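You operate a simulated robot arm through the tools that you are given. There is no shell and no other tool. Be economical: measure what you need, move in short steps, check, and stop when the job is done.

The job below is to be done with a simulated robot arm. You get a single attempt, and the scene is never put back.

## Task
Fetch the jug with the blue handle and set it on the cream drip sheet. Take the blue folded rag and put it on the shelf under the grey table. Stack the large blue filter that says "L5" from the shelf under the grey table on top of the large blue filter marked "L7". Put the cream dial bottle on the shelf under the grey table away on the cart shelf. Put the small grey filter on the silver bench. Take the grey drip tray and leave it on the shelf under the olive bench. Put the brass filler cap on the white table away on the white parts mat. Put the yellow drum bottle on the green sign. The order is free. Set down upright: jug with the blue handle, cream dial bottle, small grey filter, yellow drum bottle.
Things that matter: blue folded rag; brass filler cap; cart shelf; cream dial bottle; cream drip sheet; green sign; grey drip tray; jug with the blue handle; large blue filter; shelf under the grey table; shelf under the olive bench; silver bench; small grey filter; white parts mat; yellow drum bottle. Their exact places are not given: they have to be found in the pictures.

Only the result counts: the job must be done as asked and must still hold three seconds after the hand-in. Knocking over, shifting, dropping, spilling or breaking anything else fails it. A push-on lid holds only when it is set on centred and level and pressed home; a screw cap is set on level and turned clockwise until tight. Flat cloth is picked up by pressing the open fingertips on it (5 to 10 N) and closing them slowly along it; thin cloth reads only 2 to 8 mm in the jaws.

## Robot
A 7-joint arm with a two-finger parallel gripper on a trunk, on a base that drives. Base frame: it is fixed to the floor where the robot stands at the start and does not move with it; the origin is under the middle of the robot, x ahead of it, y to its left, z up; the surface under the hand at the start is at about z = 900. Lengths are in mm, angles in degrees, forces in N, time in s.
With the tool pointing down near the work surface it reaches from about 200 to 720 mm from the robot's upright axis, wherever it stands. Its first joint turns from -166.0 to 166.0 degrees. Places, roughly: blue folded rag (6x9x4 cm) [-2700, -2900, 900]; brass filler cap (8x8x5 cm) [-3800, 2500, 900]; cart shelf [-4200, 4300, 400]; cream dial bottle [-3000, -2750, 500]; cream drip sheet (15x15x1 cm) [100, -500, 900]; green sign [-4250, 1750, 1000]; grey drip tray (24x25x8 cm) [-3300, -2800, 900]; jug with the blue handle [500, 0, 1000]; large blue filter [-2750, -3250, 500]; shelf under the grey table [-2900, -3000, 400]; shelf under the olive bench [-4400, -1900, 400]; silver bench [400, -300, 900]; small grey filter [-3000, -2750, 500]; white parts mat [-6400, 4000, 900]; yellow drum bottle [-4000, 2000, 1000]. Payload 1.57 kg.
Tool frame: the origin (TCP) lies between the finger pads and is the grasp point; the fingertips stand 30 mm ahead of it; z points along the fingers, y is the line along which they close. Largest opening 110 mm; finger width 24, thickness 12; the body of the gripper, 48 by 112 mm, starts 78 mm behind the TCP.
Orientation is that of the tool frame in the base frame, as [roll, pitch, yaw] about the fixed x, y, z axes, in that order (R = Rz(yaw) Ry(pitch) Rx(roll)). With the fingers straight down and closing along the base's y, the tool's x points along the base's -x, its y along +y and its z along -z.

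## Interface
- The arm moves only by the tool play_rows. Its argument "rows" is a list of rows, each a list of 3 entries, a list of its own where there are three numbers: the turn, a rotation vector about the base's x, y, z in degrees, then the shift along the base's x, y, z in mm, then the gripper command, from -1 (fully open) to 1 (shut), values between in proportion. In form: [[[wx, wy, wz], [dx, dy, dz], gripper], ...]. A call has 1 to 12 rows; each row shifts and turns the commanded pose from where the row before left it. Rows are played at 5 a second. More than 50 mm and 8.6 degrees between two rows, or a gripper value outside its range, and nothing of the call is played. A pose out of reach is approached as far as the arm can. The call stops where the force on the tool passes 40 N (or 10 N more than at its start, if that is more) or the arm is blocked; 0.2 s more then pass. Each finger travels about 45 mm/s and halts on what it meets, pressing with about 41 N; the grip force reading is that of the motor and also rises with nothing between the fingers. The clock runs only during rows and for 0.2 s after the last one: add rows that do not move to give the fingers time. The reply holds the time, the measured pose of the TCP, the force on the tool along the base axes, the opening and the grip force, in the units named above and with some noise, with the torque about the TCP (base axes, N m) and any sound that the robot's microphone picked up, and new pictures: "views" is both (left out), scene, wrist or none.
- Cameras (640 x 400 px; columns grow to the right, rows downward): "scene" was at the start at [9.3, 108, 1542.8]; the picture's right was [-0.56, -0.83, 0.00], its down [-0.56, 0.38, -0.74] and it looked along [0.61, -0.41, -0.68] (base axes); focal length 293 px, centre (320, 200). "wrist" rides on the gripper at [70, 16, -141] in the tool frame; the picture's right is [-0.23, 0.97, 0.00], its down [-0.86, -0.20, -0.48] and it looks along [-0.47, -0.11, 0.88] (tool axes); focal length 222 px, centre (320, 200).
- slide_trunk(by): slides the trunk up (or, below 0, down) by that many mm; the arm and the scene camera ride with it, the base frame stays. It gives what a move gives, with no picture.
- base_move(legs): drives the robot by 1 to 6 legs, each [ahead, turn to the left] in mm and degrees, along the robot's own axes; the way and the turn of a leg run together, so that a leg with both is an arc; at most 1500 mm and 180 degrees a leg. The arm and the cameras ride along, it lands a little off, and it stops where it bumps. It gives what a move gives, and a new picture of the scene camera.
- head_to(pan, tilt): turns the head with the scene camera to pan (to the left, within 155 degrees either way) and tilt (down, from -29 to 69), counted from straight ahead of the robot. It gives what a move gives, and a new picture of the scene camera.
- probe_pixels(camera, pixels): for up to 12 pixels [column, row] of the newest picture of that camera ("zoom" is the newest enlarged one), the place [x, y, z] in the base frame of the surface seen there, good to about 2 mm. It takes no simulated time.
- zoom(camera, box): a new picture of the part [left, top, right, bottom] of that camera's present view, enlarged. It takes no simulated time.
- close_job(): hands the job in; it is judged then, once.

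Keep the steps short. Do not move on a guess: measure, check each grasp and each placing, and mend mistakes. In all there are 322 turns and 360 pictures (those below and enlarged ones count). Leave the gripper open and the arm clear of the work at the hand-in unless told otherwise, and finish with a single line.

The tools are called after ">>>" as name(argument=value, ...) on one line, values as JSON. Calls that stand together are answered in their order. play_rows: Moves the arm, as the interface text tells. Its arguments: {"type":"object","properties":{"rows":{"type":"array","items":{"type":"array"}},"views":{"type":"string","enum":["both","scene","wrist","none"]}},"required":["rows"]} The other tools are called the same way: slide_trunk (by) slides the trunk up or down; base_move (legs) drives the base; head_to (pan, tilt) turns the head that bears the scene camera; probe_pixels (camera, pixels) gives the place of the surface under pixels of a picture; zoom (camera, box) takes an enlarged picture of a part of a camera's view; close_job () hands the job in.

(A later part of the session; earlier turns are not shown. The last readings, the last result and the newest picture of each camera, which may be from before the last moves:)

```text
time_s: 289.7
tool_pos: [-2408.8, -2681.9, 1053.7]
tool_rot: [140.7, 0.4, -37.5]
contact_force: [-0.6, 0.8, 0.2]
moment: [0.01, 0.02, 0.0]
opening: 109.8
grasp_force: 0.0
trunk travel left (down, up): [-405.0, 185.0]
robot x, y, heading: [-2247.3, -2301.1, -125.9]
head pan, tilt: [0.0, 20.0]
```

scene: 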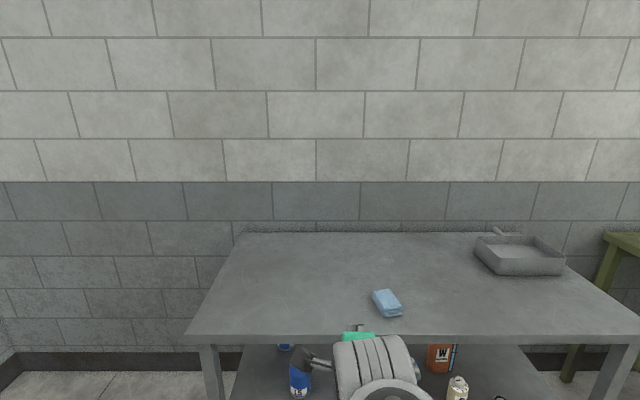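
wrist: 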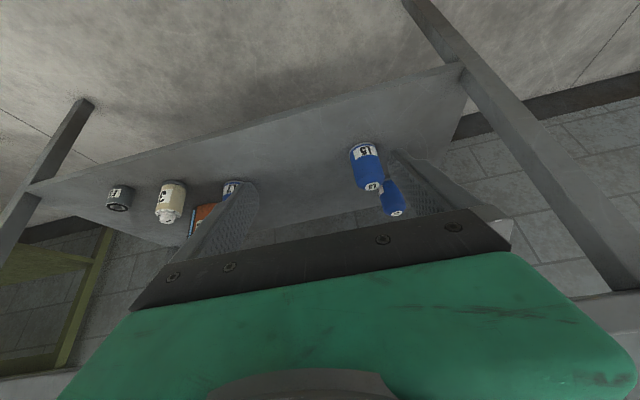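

Now it works: 40° forward tilt with the tool point in place. I tilt 20° more and then roll the hand +90° about its own axis so that the fingers close sideways.

>>> play_rows(rows=[[[-5.4, 3.95, 0], [0, 0, 0], -1], [[-5.4, 3.95, 0], [0, 0, 0], -1], [[-5.4, 3.95, 0], [0, 0, 0], -1], [[-4.1, -5.6, -4.0], [0, 0, 0], -1], [[-4.1, -5.6, -4.0], [0, 0, 0], -1], [[-4.1, -5.6, -4.0], [0, 0, 0], -1], [[-4.1, -5.6, -4.0], [0, 0, 0], -1], [[-4.1, -5.6, -4.0], [0, 0, 0], -1], [[-4.1, -5.6, -4.0], [0, 0, 0], -1]], views="scene")

```text
time_s: 291.7
tool_pos: [-2409.1, -2682.2, 1064.5]
tool_rot: [131.2, -41.4, -66.9]
contact_force: [0.8, -0.7, 0.1]
moment: [-0.03, -0.02, 0.01]
opening: 110.1
grasp_force: 0.0
trunk travel left (down, up): [-405.0, 185.0]
robot x, y, heading: [-2247.2, -2299.4, -126.0]
head pan, tilt: [0.0, 20.0]
```

scene: 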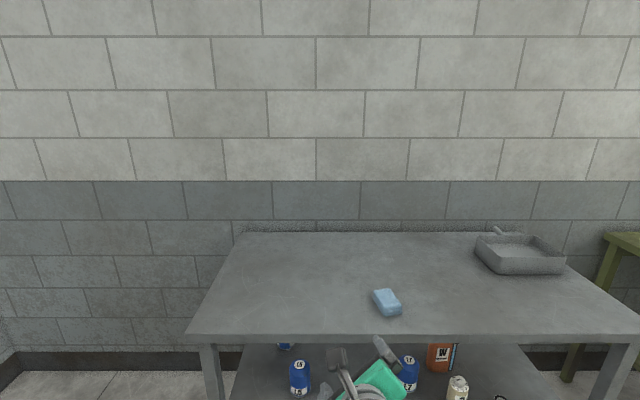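

>>> play_rows(rows=[[[-4.2, -5.7, -4.1], [0, 0, 0], -1], [[-4.2, -5.7, -4.1], [0, 0, 0], -1], [[-4.2, -5.7, -4.1], [0, 0, 0], -1], [[-4.2, -5.7, -4.1], [0, 0, 0], -1], [[-4.2, -5.7, -4.1], [0, 0, 0], -1], [[0, 0, 0], [0, 0, 0], -1]], views="wrist")

>>> head_to(pan=0, tilt=45)

```text
time_s: 293.1
tool_pos: [-2407.8, -2674.7, 1125.2]
tool_rot: [179.3, -59.6, -126.5]
contact_force: [0.1, 0.6, -0.4]
moment: [-0.01, 0.01, 0.02]
opening: 110.2
grasp_force: 0.0
out of reach, approached as far as the arm can: row 4, 5
trunk travel left (down, up): [-405.0, 185.0]
robot x, y, heading: [-2249.8, -2302.9, -126.1]
head pan, tilt: [0.0, 20.0]
```

wrist: 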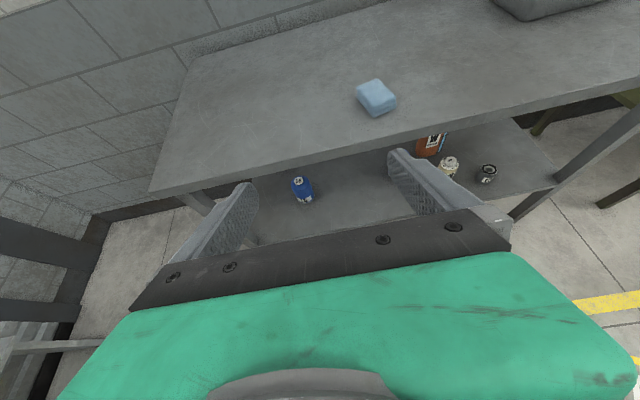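

```text
time_s: 294.0
tool_pos: [-2408.0, -2675.4, 1124.7]
tool_rot: [179.0, -59.6, -126.4]
contact_force: [-0.6, 1.1, -0.4]
moment: [0.0, 0.01, -0.02]
opening: 110.0
grasp_force: 0.0
trunk travel left (down, up): [-405.0, 185.0]
robot x, y, heading: [-2249.6, -2301.5, -126.0]
head pan, tilt: [0.0, 45.0]
```

scene: 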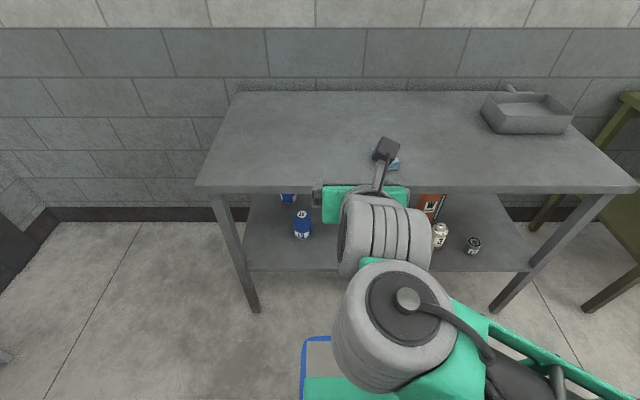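

The hand now points forward, 30° below level, with the fingers closing sideways and the camera on top. I lower the trunk in two steps.

>>> slide_trunk(by=-330)

>>> head_to(pan=-15, tilt=55)

```text
time_s: 297.2
tool_pos: [-2409.2, -2675.2, 795.5]
tool_rot: [179.1, -59.6, -126.3]
contact_force: [0.0, -0.8, 0.2]
moment: [0.02, -0.01, 0.0]
opening: 109.9
grasp_force: 0.0
trunk travel left (down, up): [-75.0, 515.0]
robot x, y, heading: [-2246.3, -2298.3, -126.1]
head pan, tilt: [0.0, 45.0]
```

```text
time_s: 298.0
tool_pos: [-2409.8, -2675.3, 794.2]
tool_rot: [178.9, -59.5, -126.3]
contact_force: [-0.5, 0.3, 0.4]
moment: [0.02, 0.0, 0.02]
opening: 110.1
grasp_force: 0.1
trunk travel left (down, up): [-75.0, 515.0]
robot x, y, heading: [-2248.8, -2297.6, -126.3]
head pan, tilt: [-15.0, 55.0]
```

scene: 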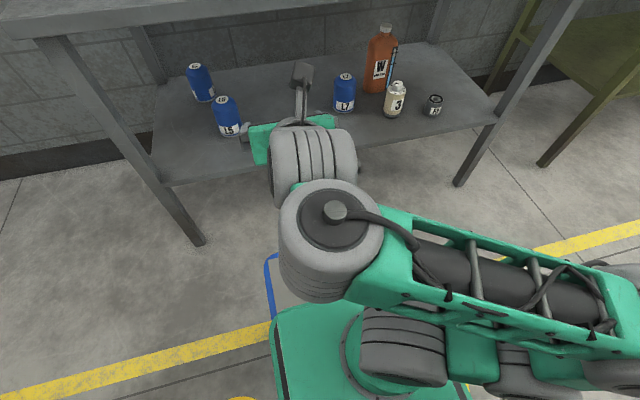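

>>> play_rows(rows=[[[0, 0, 0], [-1.6, -28.6, -30], -1], [[0, 0, 0], [-1.6, -28.6, -30], -1], [[0, 0, 0], [-1.6, -28.6, -30], -1], [[0, 0, 0], [-1.6, -28.6, -30], -1], [[0, 0, 0], [-1.6, -28.6, -30], -1], [[0, 0, 0], [-1.6, -28.6, -30], -1], [[0, 0, 0], [-1.6, -28.6, -30], -1], [[0, 0, 0], [-1.6, -28.6, -30], -1], [[0, 0, 0], [-1.6, -28.6, -30], -1]])

```text
time_s: 300.0
tool_pos: [-2403.0, -2875.3, 802.9]
tool_rot: [177.9, -59.3, -125.5]
contact_force: [-0.8, -0.3, 0.7]
moment: [-0.01, -0.04, 0.02]
opening: 110.0
grasp_force: 0.0
out of reach, approached as far as the arm can: row 1, 2, 3, 4, 5, 6, 7, 8, 9
trunk travel left (down, up): [-75.0, 515.0]
robot x, y, heading: [-2247.4, -2300.6, -126.2]
head pan, tilt: [-15.0, 55.0]
```

scene: 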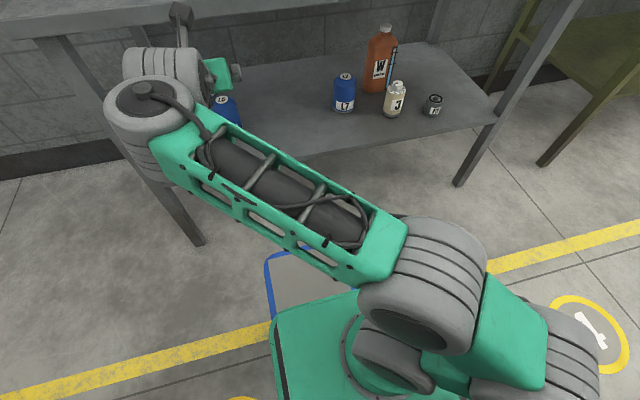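
wrist: 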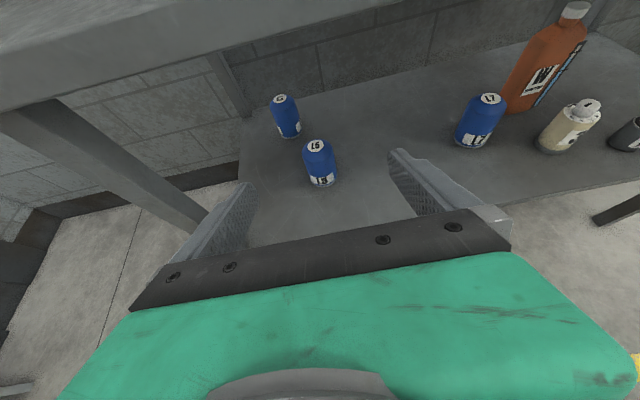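

Going down is limited because the hand must stay about square to the forearm. It will fit if the robot stands turned about 30° left relative to the table. I draw the arm back and drive around to that stance.

>>> play_rows(rows=[[[0, 0, 0], [-1, 40, 0], -1], [[0, 0, 0], [-1, 40, 0], -1], [[0, 0, 0], [-1, 40, 0], -1], [[0, 0, 0], [-1, 40, 0], -1], [[0, 0, 0], [-1, 40, 0], -1]], views="none")

>>> base_move(legs=[[0, -61], [178, 0], [0, 90], [100, 0]])

```text
time_s: 301.2
tool_pos: [-2405.2, -2677.1, 803.9]
tool_rot: [179.0, -59.6, -126.4]
contact_force: [-0.1, -0.4, -0.2]
moment: [0.03, 0.0, -0.02]
opening: 110.1
grasp_force: 0.1
trunk travel left (down, up): [-75.0, 515.0]
robot x, y, heading: [-2251.9, -2302.3, -126.3]
head pan, tilt: [-15.0, 55.0]
```

```text
time_s: 309.8
tool_pos: [-2401.8, -2787.8, 804.6]
tool_rot: [179.0, -59.5, -98.2]
contact_force: [0.2, 0.7, -0.1]
moment: [-0.03, 0.02, 0.0]
opening: 110.0
grasp_force: 0.0
trunk travel left (down, up): [-75.0, 515.0]
robot x, y, heading: [-2439.4, -2377.3, -97.9]
head pan, tilt: [-15.0, 55.0]
```

scene: 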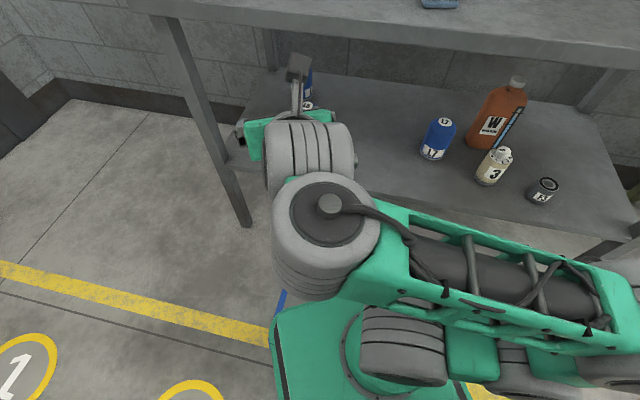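

I turn the hand right 28° to face the table squarely, dip it to 45°, and try going down.

>>> play_rows(rows=[[[0, 0, -7], [0, 0, 0], -1], [[0, 0, -7], [0, 0, 0], -1], [[0, 0, -7], [0, 0, 0], -1], [[0, 0, -7], [0, 0, 0], -1], [[6, -4.5, 0], [0, 0, 0], -1], [[6, -4.5, 0], [0, 0, 0], -1], [[0, 0, 0], [0, 0, -40], -1], [[0, 0, 0], [0, 0, -40], -1], [[0, 0, 0], [0, 0, -40], -1], [[0, 0, 0], [0, 0, -40], -1]], views="scene")

```text
time_s: 312.0
tool_pos: [-2453.6, -2852.4, 737.7]
tool_rot: [178.6, -44.2, -125.8]
contact_force: [0.0, 0.1, 0.2]
moment: [0.02, 0.01, -0.04]
opening: 110.0
grasp_force: 0.1
out of reach, approached as far as the arm can: row 2, 3, 4, 8, 9, 10
trunk travel left (down, up): [-75.0, 515.0]
robot x, y, heading: [-2439.4, -2381.3, -98.0]
head pan, tilt: [-15.0, 55.0]
```

scene: 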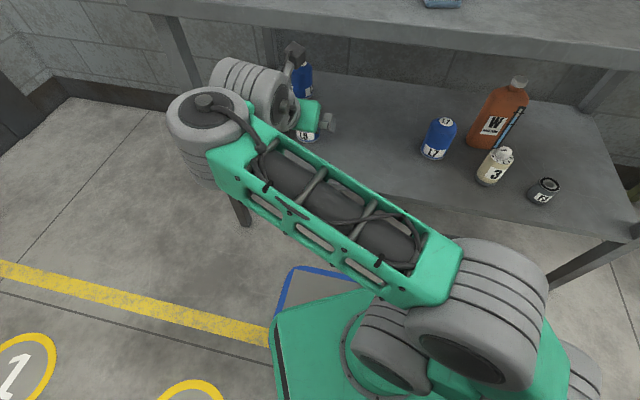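

It still turns in reverse of what I need: the hand stays square to the forearm. So the forearm must run parallel to the table. I'll stand with the table on my right side, close to it: turn, slide in at a shallow angle, straighten and reverse.

>>> base_move(legs=[[0, 46], [680, 0], [0, 15], [-600, 0]])

>>> head_to(pan=-60, tilt=50)

```text
time_s: 321.7
tool_pos: [-2087.7, -2795.1, 737.6]
tool_rot: [178.8, -44.1, -65.4]
contact_force: [-0.2, 0.6, 0.3]
moment: [0.0, -0.01, -0.03]
opening: 110.0
grasp_force: 0.0
trunk travel left (down, up): [-75.0, 515.0]
robot x, y, heading: [-2494.2, -2554.4, -37.4]
head pan, tilt: [-15.0, 55.0]
```

scene: 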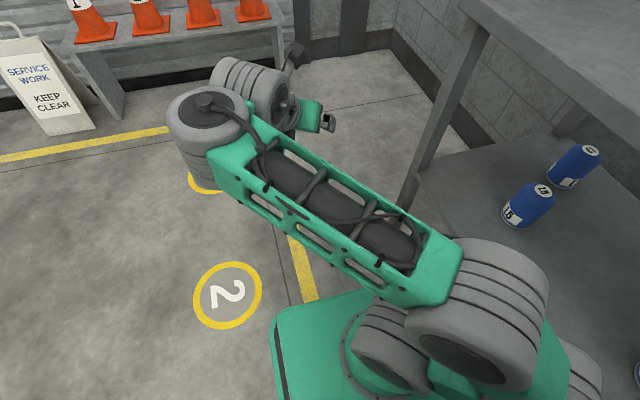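

```text
time_s: 322.9
tool_pos: [-2086.8, -2794.4, 738.5]
tool_rot: [178.8, -44.3, -65.4]
contact_force: [0.5, 0.1, 1.0]
moment: [0.0, 0.01, 0.01]
opening: 109.9
grasp_force: 0.1
trunk travel left (down, up): [-75.0, 515.0]
robot x, y, heading: [-2491.0, -2553.7, -37.4]
head pan, tilt: [-60.0, 50.0]
```

scene: 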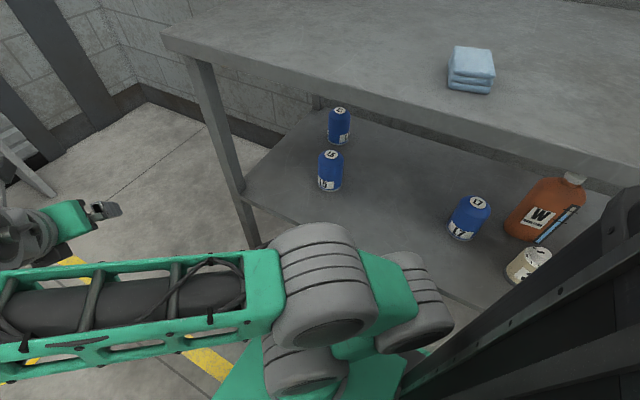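

I'm parallel to the table with it on my right. I swing the hand toward the table while staying high and close, stopping outside its edge.

>>> play_rows(rows=[[[0, 0, -6.2], [-46, -7.8, 0], -1], [[0, 0, -6.2], [-46, -7.8, 0], -1], [[0, 0, -6.2], [-46, -7.8, 0], -1], [[0, 0, -6.2], [-46, -7.8, 0], -1], [[0, 0, -6.2], [-46, -7.8, 0], -1], [[0, 0, -6.2], [-46, -7.8, 0], -1], [[0, 0, -6.2], [-46, -7.8, 0], -1], [[0, 0, -6.2], [-46, -7.8, 0], -1]], views="scene")

```text
time_s: 323.7
tool_pos: [-2159.5, -2805.8, 682.5]
tool_rot: [164.3, -40.7, -61.1]
contact_force: [0.5, 0.0, 0.6]
moment: [0.01, 0.01, -0.02]
opening: 109.8
grasp_force: 0.1
out of reach, approached as far as the arm can: row 2, 3, 4
trunk travel left (down, up): [-75.0, 515.0]
robot x, y, heading: [-2488.4, -2547.3, -37.4]
head pan, tilt: [-60.0, 50.0]
stopped in row 4: the arm was blocked; the commanded pose is now the measured one
```

scene: 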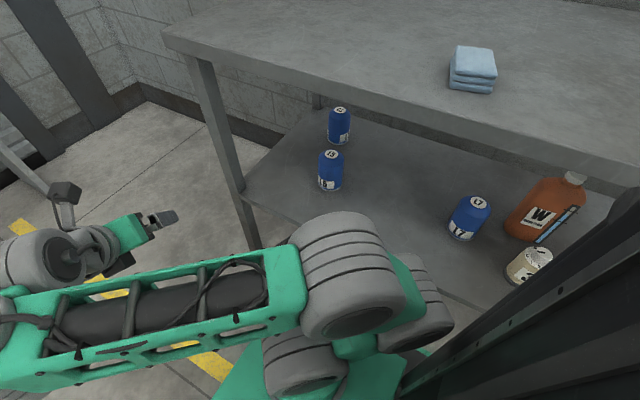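

The arm was blocked again. Before raising anything, I check where the elbow is relative to the table edge.

>>> probe_pixels(camera="scene", pixels=[[340, 220], [395, 290], [300, 260], [370, 320], [430, 280], [440, 310], [250, 260], [30, 310], [130, 235], [300, 350], [400, 110], [420, 127]])

```text
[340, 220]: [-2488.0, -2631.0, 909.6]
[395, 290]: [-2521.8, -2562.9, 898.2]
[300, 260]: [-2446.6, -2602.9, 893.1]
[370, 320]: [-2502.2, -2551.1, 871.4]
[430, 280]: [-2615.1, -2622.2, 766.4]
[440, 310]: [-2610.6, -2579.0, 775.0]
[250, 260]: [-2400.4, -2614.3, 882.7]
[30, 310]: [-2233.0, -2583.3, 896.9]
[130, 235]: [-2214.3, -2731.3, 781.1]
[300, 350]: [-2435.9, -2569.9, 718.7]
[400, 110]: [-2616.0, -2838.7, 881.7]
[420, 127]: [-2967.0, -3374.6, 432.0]
```

The elbow is clear of the table. I raise the trunk to its first height and bring the arm back to its starting pose relative to the robot, with the starting hand direction.

>>> slide_trunk(by=400)

>>> head_to(pan=-34, tilt=43)

```text
time_s: 327.5
tool_pos: [-2163.3, -2803.2, 1092.6]
tool_rot: [165.8, -41.4, -61.8]
contact_force: [-0.2, -0.3, 1.0]
moment: [-0.01, 0.0, 0.0]
opening: 110.0
grasp_force: 0.0
trunk travel left (down, up): [-475.0, 115.0]
robot x, y, heading: [-2489.9, -2556.1, -37.5]
head pan, tilt: [-60.0, 50.0]
```

```text
time_s: 328.4
tool_pos: [-2164.4, -2803.1, 1091.7]
tool_rot: [165.5, -41.4, -61.9]
contact_force: [0.1, -0.8, 0.3]
moment: [-0.01, -0.03, -0.03]
opening: 110.0
grasp_force: 0.0
trunk travel left (down, up): [-475.0, 115.0]
robot x, y, heading: [-2493.5, -2554.0, -37.3]
head pan, tilt: [-34.0, 43.0]
```

scene: 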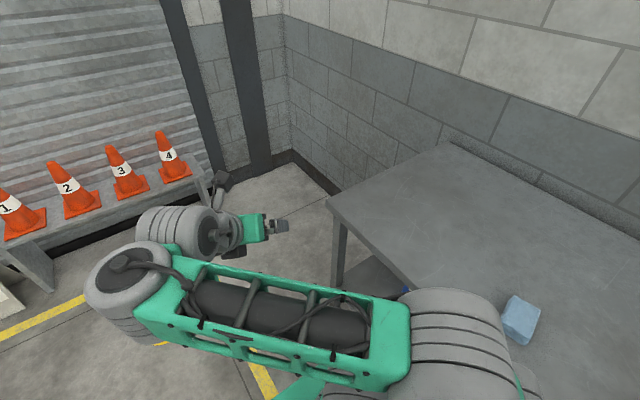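

>>> play_rows(rows=[[[7.2, 0.85, 0], [0, 0, 0], -1], [[7.2, 0.85, 0], [0, 0, 0], -1], [[7.2, 0.85, 0], [0, 0, 0], -1], [[7.2, 0.85, 0], [0, 0, 0], -1], [[7.2, 0.85, 0], [0, 0, 0], -1], [[7.2, 0.85, 0], [0, 0, 0], -1], [[0, 0, 8], [0, 0, 5], -1], [[0, 0, 8], [0, 0, 5], -1], [[0, 0, 8], [0, 0, 5], -1], [[0, 0, 8], [0, 0, 5], -1], [[0, 0, 8], [0, 0, 5], -1], [[0, 0, 8], [0, 0, 5], -1]], views="none")

>>> play_rows(rows=[[[0, 0, 8], [-10, 0, 0], -1], [[0, 0, 8], [-10, 0, 0], -1], [[0, 0, 8], [-10, 0, 0], -1], [[0, 0, 8], [-10, 0, 0], -1], [[0, 0, 8], [-10, 0, 0], -1], [[0, 0, 8], [-10, 0, 0], -1], [[0, 0, 8], [-10, 0, 0], -1], [[0, 0, 8], [-10, 0, 0], -1], [[0, 0, 8], [-10, 0, 0], -1], [[0, 0, 8], [-10, 0, 0], -1], [[0, 0, 8], [-10, 0, 0], -1], [[0, 0, 8], [-10, 0, 0], -1]], views="scene")

```text
time_s: 329.2
tool_pos: [-2135.9, -2756.8, 1096.1]
tool_rot: [173.1, -24.4, -57.0]
contact_force: [-0.5, -0.7, -0.7]
moment: [0.01, -0.04, 0.0]
opening: 109.9
grasp_force: 0.1
trunk travel left (down, up): [-475.0, 115.0]
robot x, y, heading: [-2490.9, -2553.8, -37.2]
head pan, tilt: [-34.0, 43.0]
stopped in row 3: the arm was blocked; the commanded pose is now the measured one
```

```text
time_s: 329.8
tool_pos: [-2144.4, -2739.5, 1017.5]
tool_rot: [163.3, -13.3, -36.9]
contact_force: [0.7, -0.5, 0.5]
moment: [0.04, 0.01, -0.03]
opening: 110.1
grasp_force: 0.1
trunk travel left (down, up): [-475.0, 115.0]
robot x, y, heading: [-2494.6, -2551.6, -37.2]
head pan, tilt: [-34.0, 43.0]
stopped in row 2: the arm was blocked; the commanded pose is now the measured one
```

scene: 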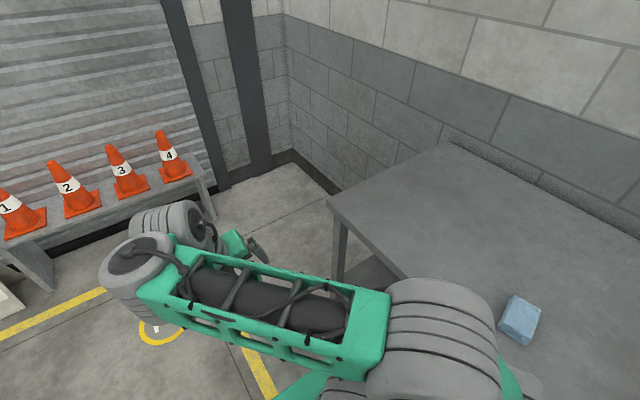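

The elbow presses against the robot's own column. I move the hand outward and up first.

>>> play_rows(rows=[[[0, 0, 0], [24, -18, 10], -1], [[0, 0, 0], [24, -18, 10], -1], [[0, 0, 0], [24, -18, 10], -1], [[0, 0, 0], [24, -18, 10], -1], [[0, 0, 0], [24, -18, 10], -1], [[0, 0, 0], [24, -18, 0], -1]], views="none")

>>> play_rows(rows=[[[3.5, 1, 8], [0, 0, 0], -1], [[3.5, 1, 7], [0, 0, 0], -1], [[3.5, 1, 7], [0, 0, 0], -1], [[3.5, 1, 7], [0, 0, 0], -1], [[0, 0, 8], [0, 0, 0], -1], [[0, 0, 8], [0, 0, 0], -1], [[0, 0, 8], [0, 0, 0], -1], [[0, 0, 8], [0, 0, 0], -1], [[0, 0, 8], [0, 0, 0], -1], [[0, 0, 8], [0, 0, 0], -1]], views="scene")

```text
time_s: 331.1
tool_pos: [-2000.7, -2852.1, 1073.2]
tool_rot: [164.1, -14.2, -37.5]
contact_force: [0.4, -0.2, 0.2]
moment: [-0.01, -0.01, -0.01]
opening: 110.0
grasp_force: 0.2
trunk travel left (down, up): [-475.0, 115.0]
robot x, y, heading: [-2490.8, -2552.9, -37.3]
head pan, tilt: [-34.0, 43.0]
```

```text
refused: row 1 steps farther than a row can; nothing moved
```

>>> play_rows(rows=[[[7, 0.4, 0], [0, 0, 0], -1], [[7, 0.4, 0], [0, 0, 0], -1], [[7, 0.4, 0], [0, 0, 0], -1], [[0, 0, 8], [0, 0, 0], -1], [[0, 0, 8], [0, 0, 0], -1], [[0, 0, 8], [0, 0, 0], -1], [[0, 0, 8], [0, 0, 0], -1], [[0, 0, 8], [0, 0, 0], -1], [[0, 0, 8], [0, 0, 0], -1], [[0, 0, 8], [0, 0, 0], -1], [[0, 0, 8], [0, 0, 0], -1], [[0, 0, 8], [0, 0, 0], -1]], views="none")

>>> play_rows(rows=[[[0, 0, 8], [-8, -8, 0], -1], [[0, 0, 8], [-8, -8, 0], -1], [[0, 0, 8], [-8, -8, 0], -1], [[0, 0, 8], [-8, -8, 0], -1], [[0, 0, 8], [-8, -8, 0], -1], [[0, 0, 8], [-8, -8, 0], -1], [[0, 0, 8], [-8, -8, 0], -1], [[0, 0, 8], [-8, -8, 0], -1], [[0, 0, 8], [-8, -8, 0], -1], [[0, 0, 8], [-8, -8, 0], -1], [[0, 0, 8], [-8, -8, 0], -1], [[0, 0, 8], [-8, -8, 0], -1]], views="scene")

```text
time_s: 333.8
tool_pos: [-2002.4, -2848.8, 1074.6]
tool_rot: [179.9, -0.1, 32.8]
contact_force: [0.2, -0.6, 1.2]
moment: [0.0, -0.01, 0.05]
opening: 109.8
grasp_force: 0.0
trunk travel left (down, up): [-475.0, 115.0]
robot x, y, heading: [-2493.0, -2552.9, -37.2]
head pan, tilt: [-34.0, 43.0]
```

```text
time_s: 336.4
tool_pos: [-2096.7, -2946.0, 1075.0]
tool_rot: [-180.0, -0.1, 128.8]
contact_force: [-0.4, -0.5, 0.0]
moment: [0.0, -0.02, 0.01]
opening: 109.9
grasp_force: 0.1
trunk travel left (down, up): [-475.0, 115.0]
robot x, y, heading: [-2491.4, -2555.6, -37.3]
head pan, tilt: [-34.0, 43.0]
```

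scene: 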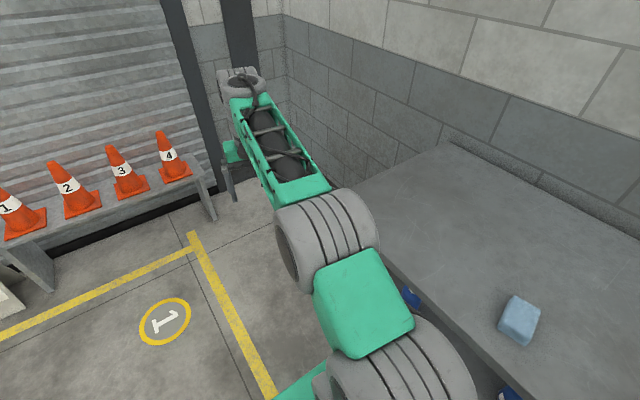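

Turning this way is free. I continue to turn to the starting hand direction relative to the arm and then test tilting outward there.

>>> play_rows(rows=[[[0, 0, 8], [-10, 10, -8], -1], [[0, 0, 8], [-10, 10, -8], -1], [[0, 0, 8], [-10, 10, -8], -1], [[0, 0, 8], [-10, 10, -8], -1], [[0, 0, 8], [-10, 10, -8], -1], [[0, 0, 8], [-10, 10, -8], -1], [[-5.6, -5.7, 0], [0, 0, 0], -1], [[-5.6, -5.7, 0], [0, 0, 0], -1], [[-5.6, -5.7, 0], [0, 0, 0], -1], [[-5.6, -5.7, 0], [0, 0, 0], -1], [[-5.6, -5.7, 0], [0, 0, 0], -1]], views="scene")

```text
time_s: 338.7
tool_pos: [-2168.0, -2870.9, 941.5]
tool_rot: [-162.9, 19.2, 179.8]
contact_force: [0.5, -0.8, 0.0]
moment: [0.02, 0.02, -0.01]
opening: 110.0
grasp_force: 0.0
trunk travel left (down, up): [-475.0, 115.0]
robot x, y, heading: [-2486.9, -2553.9, -37.1]
head pan, tilt: [-34.0, 43.0]
stopped in row 11: the arm was blocked; the commanded pose is now the measured one
```

scene: 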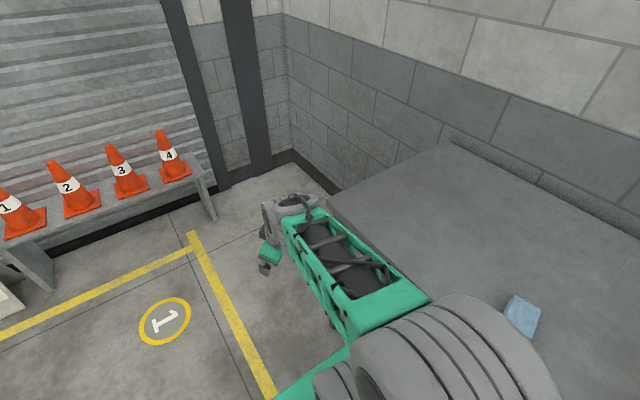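

The tilt works in this arrangement; only the forearm met the table corner. I move away from the table to the left and up, level, and turn the hand further in the same sense.

>>> play_rows(rows=[[[3.5, 3.7, 0], [18, 24, 26], -1], [[3.5, 3.7, 0], [18, 24, 26], -1], [[3.5, 3.7, 0], [18, 24, 26], -1], [[3.5, 3.7, 0], [18, 24, 26], -1], [[3.5, 3.7, 0], [18, 24, 26], -1], [[0, 0, 8], [0, 0, 0], -1], [[0, 0, 8], [0, 0, 0], -1], [[0, 0, 8], [0, 0, 0], -1], [[0, 0, 8], [0, 0, 0], -1], [[0, 0, 8], [0, 0, 0], -1], [[0, 0, 8], [0, 0, 0], -1], [[0, 0, 8], [0, 0, 0], -1]], views="none")

>>> play_rows(rows=[[[0, 0, 8], [0, 0, 0], -1], [[0, 0, 8], [0, 0, 0], -1], [[0, 0, 8], [0, 0, 0], -1], [[0, 0, 8], [0, 0, 0], -1], [[0, 0, 8], [0, 0, 0], -1], [[0, 0, 8], [0, 0, 0], -1], [[0, 0, 8], [0, 0, 0], -1], [[0, 0, 0], [0, 0, 0], -1]], views="scene")

```text
time_s: 341.3
tool_pos: [-2076.8, -2752.0, 1079.0]
tool_rot: [-179.7, 0.6, -127.1]
contact_force: [-0.1, -0.1, -0.4]
moment: [-0.02, 0.01, 0.02]
opening: 109.9
grasp_force: 0.1
trunk travel left (down, up): [-475.0, 115.0]
robot x, y, heading: [-2491.0, -2554.0, -37.4]
head pan, tilt: [-34.0, 43.0]
```

```text
time_s: 343.1
tool_pos: [-2076.3, -2751.0, 1078.6]
tool_rot: [-179.8, 0.6, -70.9]
contact_force: [0.6, 0.3, 0.0]
moment: [0.01, -0.01, -0.02]
opening: 109.9
grasp_force: 0.0
trunk travel left (down, up): [-475.0, 115.0]
robot x, y, heading: [-2489.5, -2551.0, -37.6]
head pan, tilt: [-34.0, 43.0]
```

scene: 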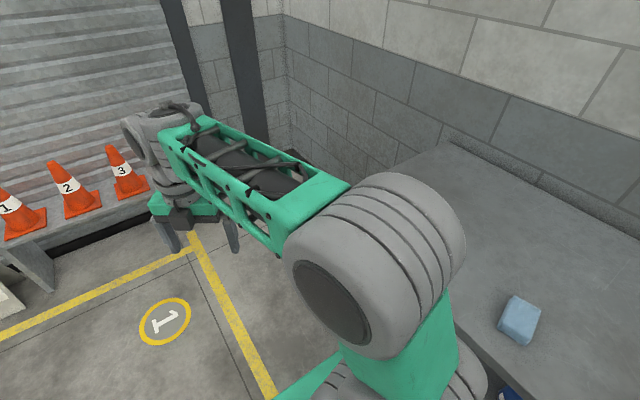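

>>> play_rows(rows=[[[0, 0, 8.4], [0, 0, 0], -1], [[0, 0, 8.4], [0, 0, 0], -1], [[0, 0, 8.4], [0, 0, 0], -1], [[0, 0, 8.4], [0, 0, 0], -1], [[-4.8, -6.4, 0], [0, 0, 0], -1], [[-4.8, -6.4, 0], [0, 0, 0], -1], [[-4.8, -6.4, 0], [0, 0, 0], -1], [[-4.8, -6.4, 0], [0, 0, 0], -1], [[-4.8, -6.4, 0], [0, 0, 0], -1], [[-4.8, -6.4, 0], [0, 0, 0], -1], [[-4.8, -6.4, 0], [0, 0, 0], -1]], views="scene")

```text
time_s: 345.5
tool_pos: [-2076.0, -2752.3, 1078.3]
tool_rot: [-178.7, -55.5, -38.0]
contact_force: [0.3, -0.3, 0.0]
moment: [0.04, 0.03, 0.04]
opening: 109.9
grasp_force: 0.0
trunk travel left (down, up): [-475.0, 115.0]
robot x, y, heading: [-2486.8, -2553.9, -37.2]
head pan, tilt: [-34.0, 43.0]
```

scene: 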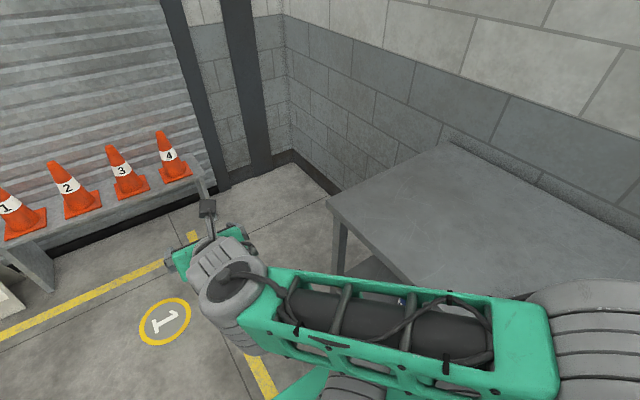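

Tilt 55° with the tool point held in place: this arrangement works. Now I drive to face the table in front of L5.

>>> base_move(legs=[[0, 60], [240, 0], [0, -150]])

>>> slide_trunk(by=-300)

>>> head_to(pan=5, tilt=50)

```text
time_s: 356.1
tool_pos: [-2474.6, -2873.1, 1078.2]
tool_rot: [-178.9, -55.4, -128.9]
contact_force: [0.0, 0.3, -0.6]
moment: [0.01, -0.01, -0.01]
opening: 109.9
grasp_force: 0.2
trunk travel left (down, up): [-475.0, 115.0]
robot x, y, heading: [-2267.3, -2460.3, -128.2]
head pan, tilt: [-34.0, 43.0]
```

scene: 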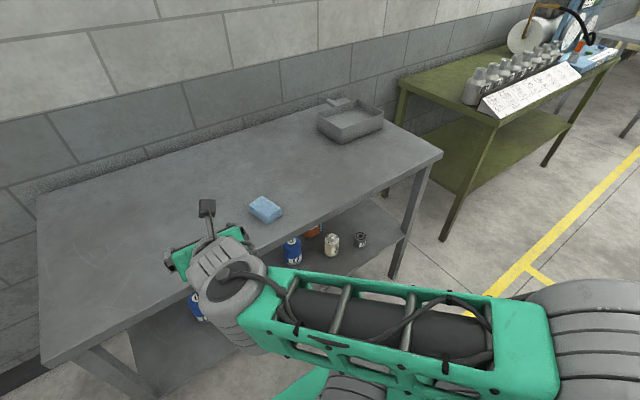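

```text
time_s: 359.1
tool_pos: [-2475.0, -2872.8, 775.5]
tool_rot: [-179.2, -54.9, -128.6]
contact_force: [0.3, 0.1, 0.6]
moment: [0.0, 0.0, -0.01]
opening: 109.8
grasp_force: 0.0
trunk travel left (down, up): [-175.0, 415.0]
robot x, y, heading: [-2271.3, -2463.1, -128.1]
head pan, tilt: [-34.0, 43.0]
```

```text
time_s: 360.2
tool_pos: [-2472.9, -2872.8, 775.4]
tool_rot: [-179.2, -55.0, -128.5]
contact_force: [0.3, -0.3, 0.5]
moment: [0.0, -0.01, 0.02]
opening: 109.9
grasp_force: 0.0
trunk travel left (down, up): [-175.0, 415.0]
robot x, y, heading: [-2267.4, -2461.8, -128.3]
head pan, tilt: [5.0, 50.0]
```

scene: 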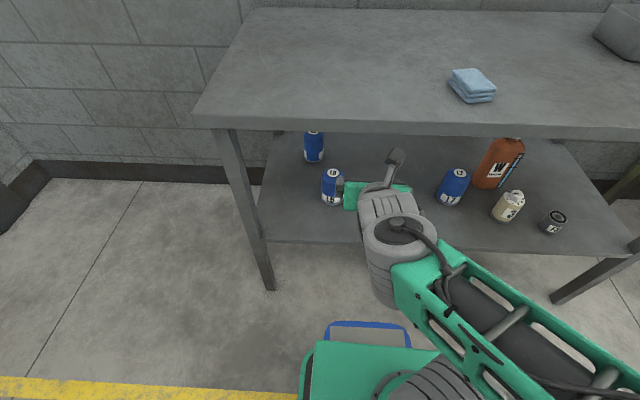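

Good view. I test moving down here.

>>> play_rows(rows=[[[0, 0, 0], [5, 7, -40], -1], [[0, 0, 0], [5, 7, -40], -1], [[0, 0, 0], [5, 7, -40], -1], [[0, 0, 0], [0, 0, -40], -1], [[0, 0, 0], [0, 0, -40], -1], [[0, 0, 0], [0, 0, -40], -1]], views="none")

```text
time_s: 361.6
tool_pos: [-2458.7, -2850.6, 537.8]
tool_rot: [-178.7, -55.6, -128.9]
contact_force: [0.0, 0.5, -0.2]
moment: [0.0, -0.01, 0.04]
opening: 110.0
grasp_force: 0.0
trunk travel left (down, up): [-175.0, 415.0]
robot x, y, heading: [-2271.0, -2460.9, -128.2]
head pan, tilt: [5.0, 50.0]
```

Going down works now. I move in front of L5 and look with the wrist camera.

>>> play_rows(rows=[[[0, 0, 0], [-3, -36.5, -7], -1], [[0, 0, 0], [-3, -36.5, -7], -1], [[0, 0, 0], [-3, -36.5, -7], -1], [[0, 0, 0], [-3, -36.5, -7], -1], [[0, 0, 0], [0, 0, 0], -1]])

```text
time_s: 362.8
tool_pos: [-2469.4, -2997.5, 508.9]
tool_rot: [-178.6, -55.3, -128.9]
contact_force: [-0.3, -0.1, 0.5]
moment: [-0.02, 0.0, -0.01]
opening: 109.8
grasp_force: 0.0
trunk travel left (down, up): [-175.0, 415.0]
robot x, y, heading: [-2271.0, -2464.1, -127.9]
head pan, tilt: [5.0, 50.0]
```

scene: 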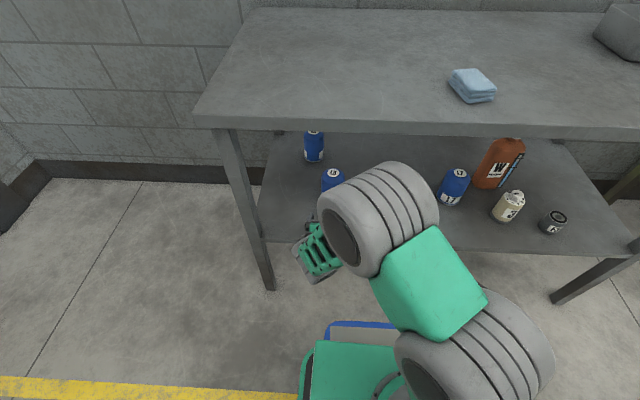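
wrist: 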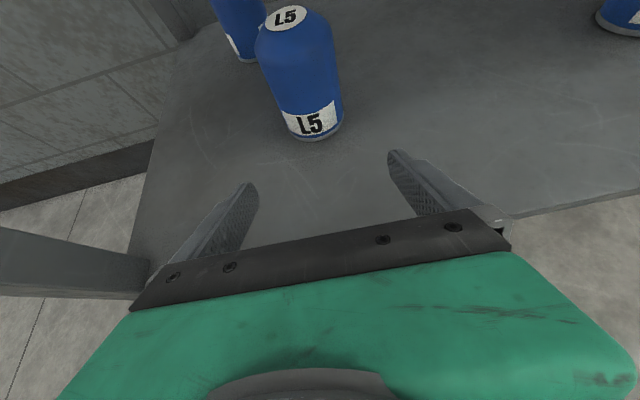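

L5 is straight ahead between the fingers. I check the elbow's place against the table edge and measure L5 from here.

>>> probe_pixels(camera="scene", pixels=[[370, 180], [340, 190], [345, 235], [390, 200], [420, 230], [320, 255], [312, 240], [430, 280], [330, 210]])

>>> probe_pixels(camera="wrist", pixels=[[285, 18], [262, 50], [333, 45], [283, 110], [342, 100], [313, 125], [300, 75], [300, 40], [250, 225], [400, 190]])

```text
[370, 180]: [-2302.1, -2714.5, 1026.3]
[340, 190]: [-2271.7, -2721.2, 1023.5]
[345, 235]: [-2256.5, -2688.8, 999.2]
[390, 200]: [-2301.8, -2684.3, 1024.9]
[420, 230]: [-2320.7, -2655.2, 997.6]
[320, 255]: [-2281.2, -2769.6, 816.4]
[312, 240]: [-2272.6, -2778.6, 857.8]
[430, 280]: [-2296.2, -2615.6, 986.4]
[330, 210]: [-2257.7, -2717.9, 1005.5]
```

```text
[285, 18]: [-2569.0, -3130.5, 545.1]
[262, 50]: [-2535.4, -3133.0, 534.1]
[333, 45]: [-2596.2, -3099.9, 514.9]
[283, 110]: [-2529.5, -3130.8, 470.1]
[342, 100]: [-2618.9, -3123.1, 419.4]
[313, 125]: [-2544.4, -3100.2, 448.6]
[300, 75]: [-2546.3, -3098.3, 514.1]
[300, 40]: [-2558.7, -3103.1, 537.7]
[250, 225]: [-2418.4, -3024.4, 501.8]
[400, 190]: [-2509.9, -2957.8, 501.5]
```

Clear. I move in 163 mm to put L5 between the pads.

>>> play_rows(rows=[[[0, 0, 0], [-25, -32.5, -2], -1], [[0, 0, 0], [-25, -32.5, -2], -1], [[0, 0, 0], [-25, -32.5, -2], -1], [[0, 0, 0], [-20, -26, -2], -1], [[0, 0, 0], [0, 0, 0], -1]], views="wrist")

```text
time_s: 364.0
tool_pos: [-2567.1, -3122.9, 502.3]
tool_rot: [-178.8, -55.4, -128.9]
contact_force: [0.0, 0.0, -0.6]
moment: [-0.01, 0.01, -0.02]
opening: 109.9
grasp_force: 0.1
trunk travel left (down, up): [-175.0, 415.0]
robot x, y, heading: [-2272.1, -2462.8, -128.0]
head pan, tilt: [5.0, 50.0]
```

wrist: 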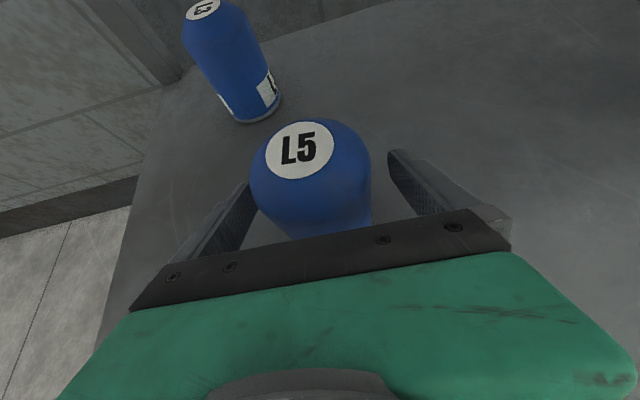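

L5 is between the fingers, a little to the left. I shift 5 mm and close slowly.

>>> play_rows(rows=[[[0, 0, 0], [3.9, -3.1, 0], -1], [[0, 0, 0], [0, 0, 0], -0.4], [[0, 0, 0], [0, 0, 0], 0.1], [[0, 0, 0], [0, 0, 0], 0.3], [[0, 0, 0], [0, 0, 0], 0.5], [[0, 0, 0], [0, 0, 0], 1], [[0, 0, 0], [0, 0, 0], 1], [[0, 0, 0], [0, 0, 10], 1], [[0, 0, 0], [0, 0, 20], 1], [[0, 0, 0], [0, 0, 0], 1]], views="wrist")

```text
time_s: 366.2
tool_pos: [-2564.0, -3125.5, 531.3]
tool_rot: [-178.8, -55.3, -128.8]
contact_force: [0.9, -0.7, -4.3]
moment: [0.03, 0.0, 0.0]
opening: 79.1
grasp_force: 40.9
trunk travel left (down, up): [-175.0, 415.0]
robot x, y, heading: [-2271.6, -2461.3, -128.1]
head pan, tilt: [5.0, 50.0]
```

wrist: 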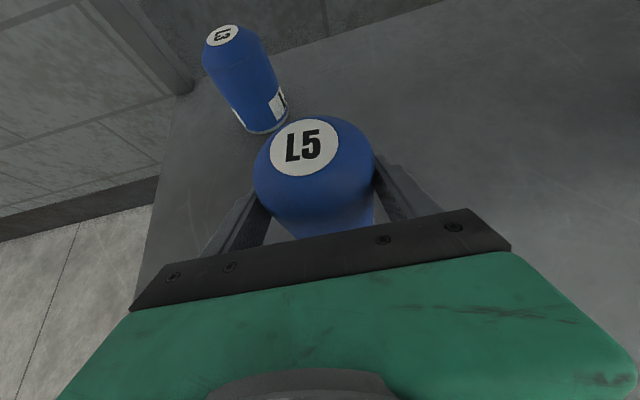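

L5 is held (79 mm). I lift it to z 650, draw back 120 mm and move right toward L7 by 250 mm.

>>> play_rows(rows=[[[0, 0, 0], [0, 0, 40], 1], [[0, 0, 0], [0, 0, 40], 1], [[0, 0, 0], [0, 0, 40], 1], [[0, 0, 0], [24, 32, 0], 1], [[0, 0, 0], [24, 32, 0], 1], [[0, 0, 0], [24, 32, 0], 1], [[0, 0, 0], [-32, 24, 0], 1], [[0, 0, 0], [-32, 24, 0], 1], [[0, 0, 0], [-32, 24, 0], 1], [[0, 0, 0], [-32, 24, 0], 1], [[0, 0, 0], [-32, 24, 0], 1], [[0, 0, 0], [-32, 24, 0], 1]])

```text
time_s: 368.8
tool_pos: [-2600.5, -2942.1, 650.3]
tool_rot: [-178.8, -55.4, -129.2]
contact_force: [0.2, -0.2, -4.9]
moment: [0.05, 0.0, 0.02]
opening: 79.0
grasp_force: 41.3
out of reach, approached as far as the arm can: row 10, 11, 12
trunk travel left (down, up): [-175.0, 415.0]
robot x, y, heading: [-2271.9, -2459.9, -128.1]
head pan, tilt: [5.0, 50.0]
```

scene: 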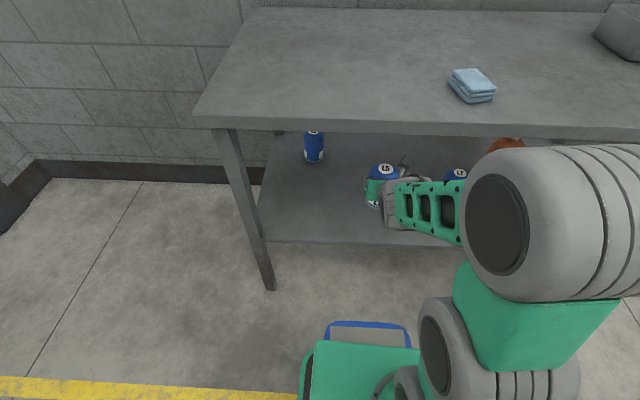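
wrist: 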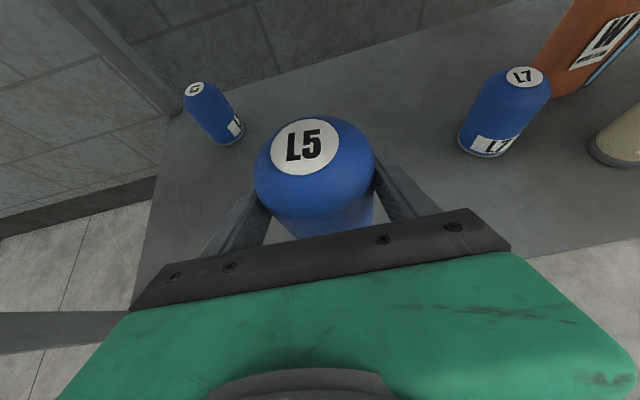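

The arm can't go further right here. I use the base: back out 260 mm, turn, 280 mm along the table, turn back and in again.

>>> base_move(legs=[[-260, 0], [0, -90], [280, 0], [0, 90], [200, 0]])

```text
time_s: 381.2
tool_pos: [-2792.0, -2704.5, 650.4]
tool_rot: [-178.8, -55.4, -130.2]
contact_force: [-0.1, 0.2, -3.9]
moment: [0.05, -0.02, 0.02]
opening: 78.7
grasp_force: 40.9
trunk travel left (down, up): [-175.0, 415.0]
robot x, y, heading: [-2455.8, -2229.0, -129.1]
head pan, tilt: [5.0, 50.0]
```

scene: 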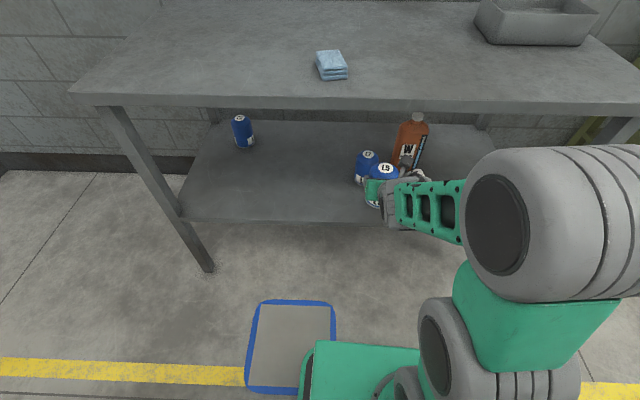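

>>> base_move(legs=[[80, 0]])

>>> play_rows(rows=[[[0, 0, 0], [0, 0, 5], 1], [[0, 0, 0], [0, 0, 0], 1]], views="wrist")

```text
time_s: 382.3
tool_pos: [-2842.6, -2767.6, 650.9]
tool_rot: [-178.8, -55.4, -130.1]
contact_force: [0.1, 0.9, -4.1]
moment: [0.05, -0.04, -0.02]
opening: 78.5
grasp_force: 41.4
trunk travel left (down, up): [-175.0, 415.0]
robot x, y, heading: [-2507.5, -2291.6, -128.9]
head pan, tilt: [5.0, 50.0]
```

scene: 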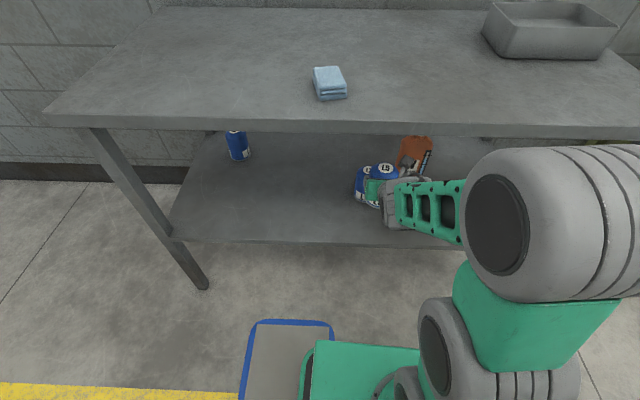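

```text
time_s: 382.9
tool_pos: [-2843.1, -2768.0, 655.6]
tool_rot: [-178.8, -55.3, -130.1]
contact_force: [-0.2, 1.0, -3.7]
moment: [0.01, 0.0, 0.0]
opening: 78.6
grasp_force: 40.8
trunk travel left (down, up): [-175.0, 415.0]
robot x, y, heading: [-2505.6, -2290.6, -128.9]
head pan, tilt: [5.0, 50.0]
```

wrist: 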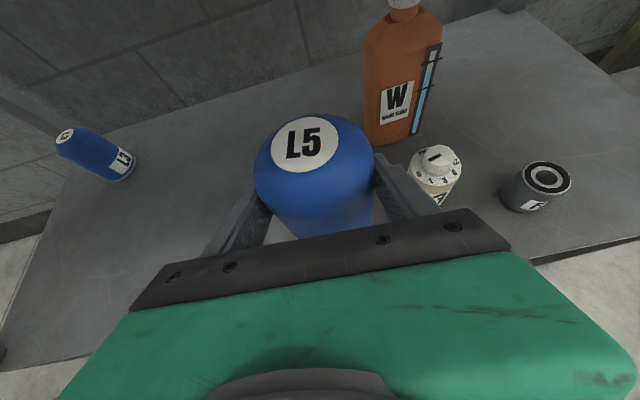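

>>> probe_pixels(camera="wrist", pixels=[[366, 90], [374, 142], [410, 138], [402, 12], [400, 50], [437, 152], [412, 170], [460, 170], [437, 168], [548, 178], [505, 190], [530, 210]])

>>> probe_pixels(camera="scene", pixels=[[360, 172], [356, 190], [366, 170], [370, 166], [385, 170], [378, 180], [375, 205], [362, 200], [428, 152], [400, 145]])

>>> zoom(camera="scene", box=[330, 130, 450, 220])

```text
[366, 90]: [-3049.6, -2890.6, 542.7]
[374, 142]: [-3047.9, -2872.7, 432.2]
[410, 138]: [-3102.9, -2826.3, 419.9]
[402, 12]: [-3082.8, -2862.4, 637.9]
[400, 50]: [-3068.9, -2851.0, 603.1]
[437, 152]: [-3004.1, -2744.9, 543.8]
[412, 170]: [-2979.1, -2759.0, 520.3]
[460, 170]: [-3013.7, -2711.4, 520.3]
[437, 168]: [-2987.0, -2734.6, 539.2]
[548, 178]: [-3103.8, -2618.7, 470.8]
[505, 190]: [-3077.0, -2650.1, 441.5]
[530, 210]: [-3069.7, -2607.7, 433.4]
```

```text
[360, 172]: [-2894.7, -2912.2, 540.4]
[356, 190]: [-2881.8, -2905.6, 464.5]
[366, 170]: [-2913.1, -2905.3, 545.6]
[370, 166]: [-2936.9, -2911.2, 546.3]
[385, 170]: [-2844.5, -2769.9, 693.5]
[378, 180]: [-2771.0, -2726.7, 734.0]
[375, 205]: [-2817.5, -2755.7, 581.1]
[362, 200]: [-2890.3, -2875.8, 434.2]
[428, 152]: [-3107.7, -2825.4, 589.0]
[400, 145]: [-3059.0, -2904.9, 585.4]
```

```text
4.44 times, centred on (390, 175) of scene
```

zoom: 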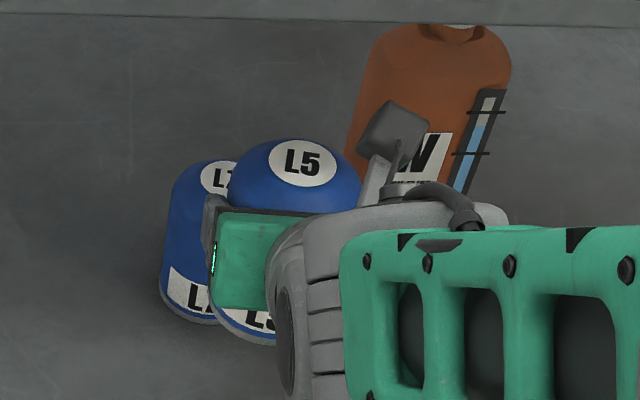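

I measure the top label of L5 (zoom about (303,163)) to know where its axis is relative to the tool point.

>>> probe_pixels(camera="zoom", pixels=[[270, 163], [337, 163], [303, 141], [303, 186], [303, 163], [215, 165], [204, 178], [235, 165]])

>>> probe_pixels(camera="wrist", pixels=[[274, 145], [337, 140], [303, 118], [308, 172], [305, 145]])

```text
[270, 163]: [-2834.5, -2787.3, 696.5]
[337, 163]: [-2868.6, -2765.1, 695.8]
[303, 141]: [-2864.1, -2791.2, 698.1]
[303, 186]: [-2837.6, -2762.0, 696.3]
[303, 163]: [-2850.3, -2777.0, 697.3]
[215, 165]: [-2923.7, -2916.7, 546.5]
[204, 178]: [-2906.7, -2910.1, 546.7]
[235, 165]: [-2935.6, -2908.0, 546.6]
```

```text
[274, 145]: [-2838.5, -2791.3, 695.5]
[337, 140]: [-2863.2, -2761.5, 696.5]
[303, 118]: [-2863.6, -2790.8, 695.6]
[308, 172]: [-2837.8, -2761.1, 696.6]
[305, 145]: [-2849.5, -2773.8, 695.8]
```

L5's axis is (-7.5,-8) from the tool point; L7's axis is at about (-2922,-2900). I move L5 over L7 at the same height.

>>> play_rows(rows=[[[0, 0, 0], [-17.8, -31, 0], 1], [[0, 0, 0], [-17.8, -31, 0], 1], [[0, 0, 0], [-17.8, -31, 0], 1], [[0, 0, 0], [-17.6, -30.5, 0], 1], [[0, 0, 0], [0, 0, 0], 1]])

```text
time_s: 384.1
tool_pos: [-2908.6, -2887.3, 650.5]
tool_rot: [-178.5, -55.0, -130.8]
contact_force: [-0.1, 0.4, -4.4]
moment: [0.05, -0.02, -0.01]
opening: 78.2
grasp_force: 41.3
trunk travel left (down, up): [-175.0, 415.0]
robot x, y, heading: [-2504.9, -2293.1, -129.2]
head pan, tilt: [5.0, 50.0]
```

scene: 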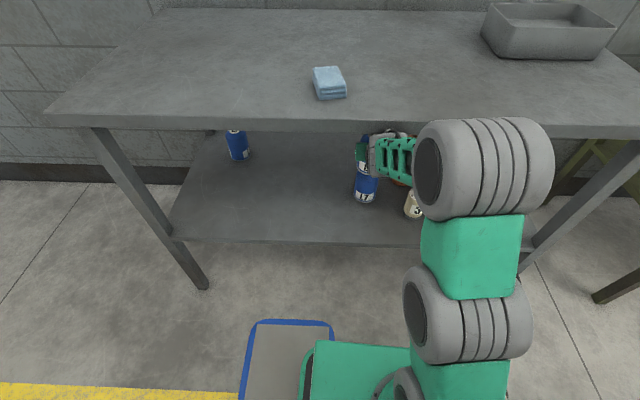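
wrist: 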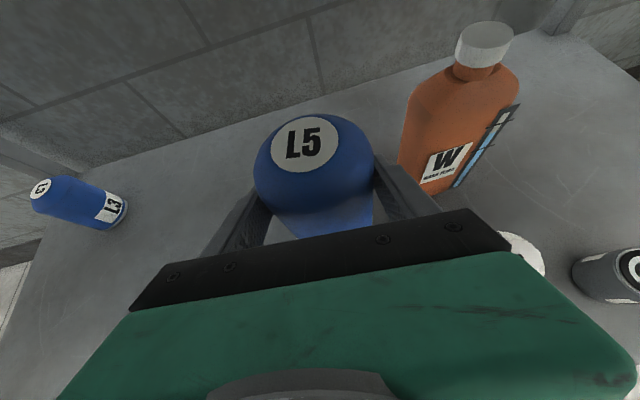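

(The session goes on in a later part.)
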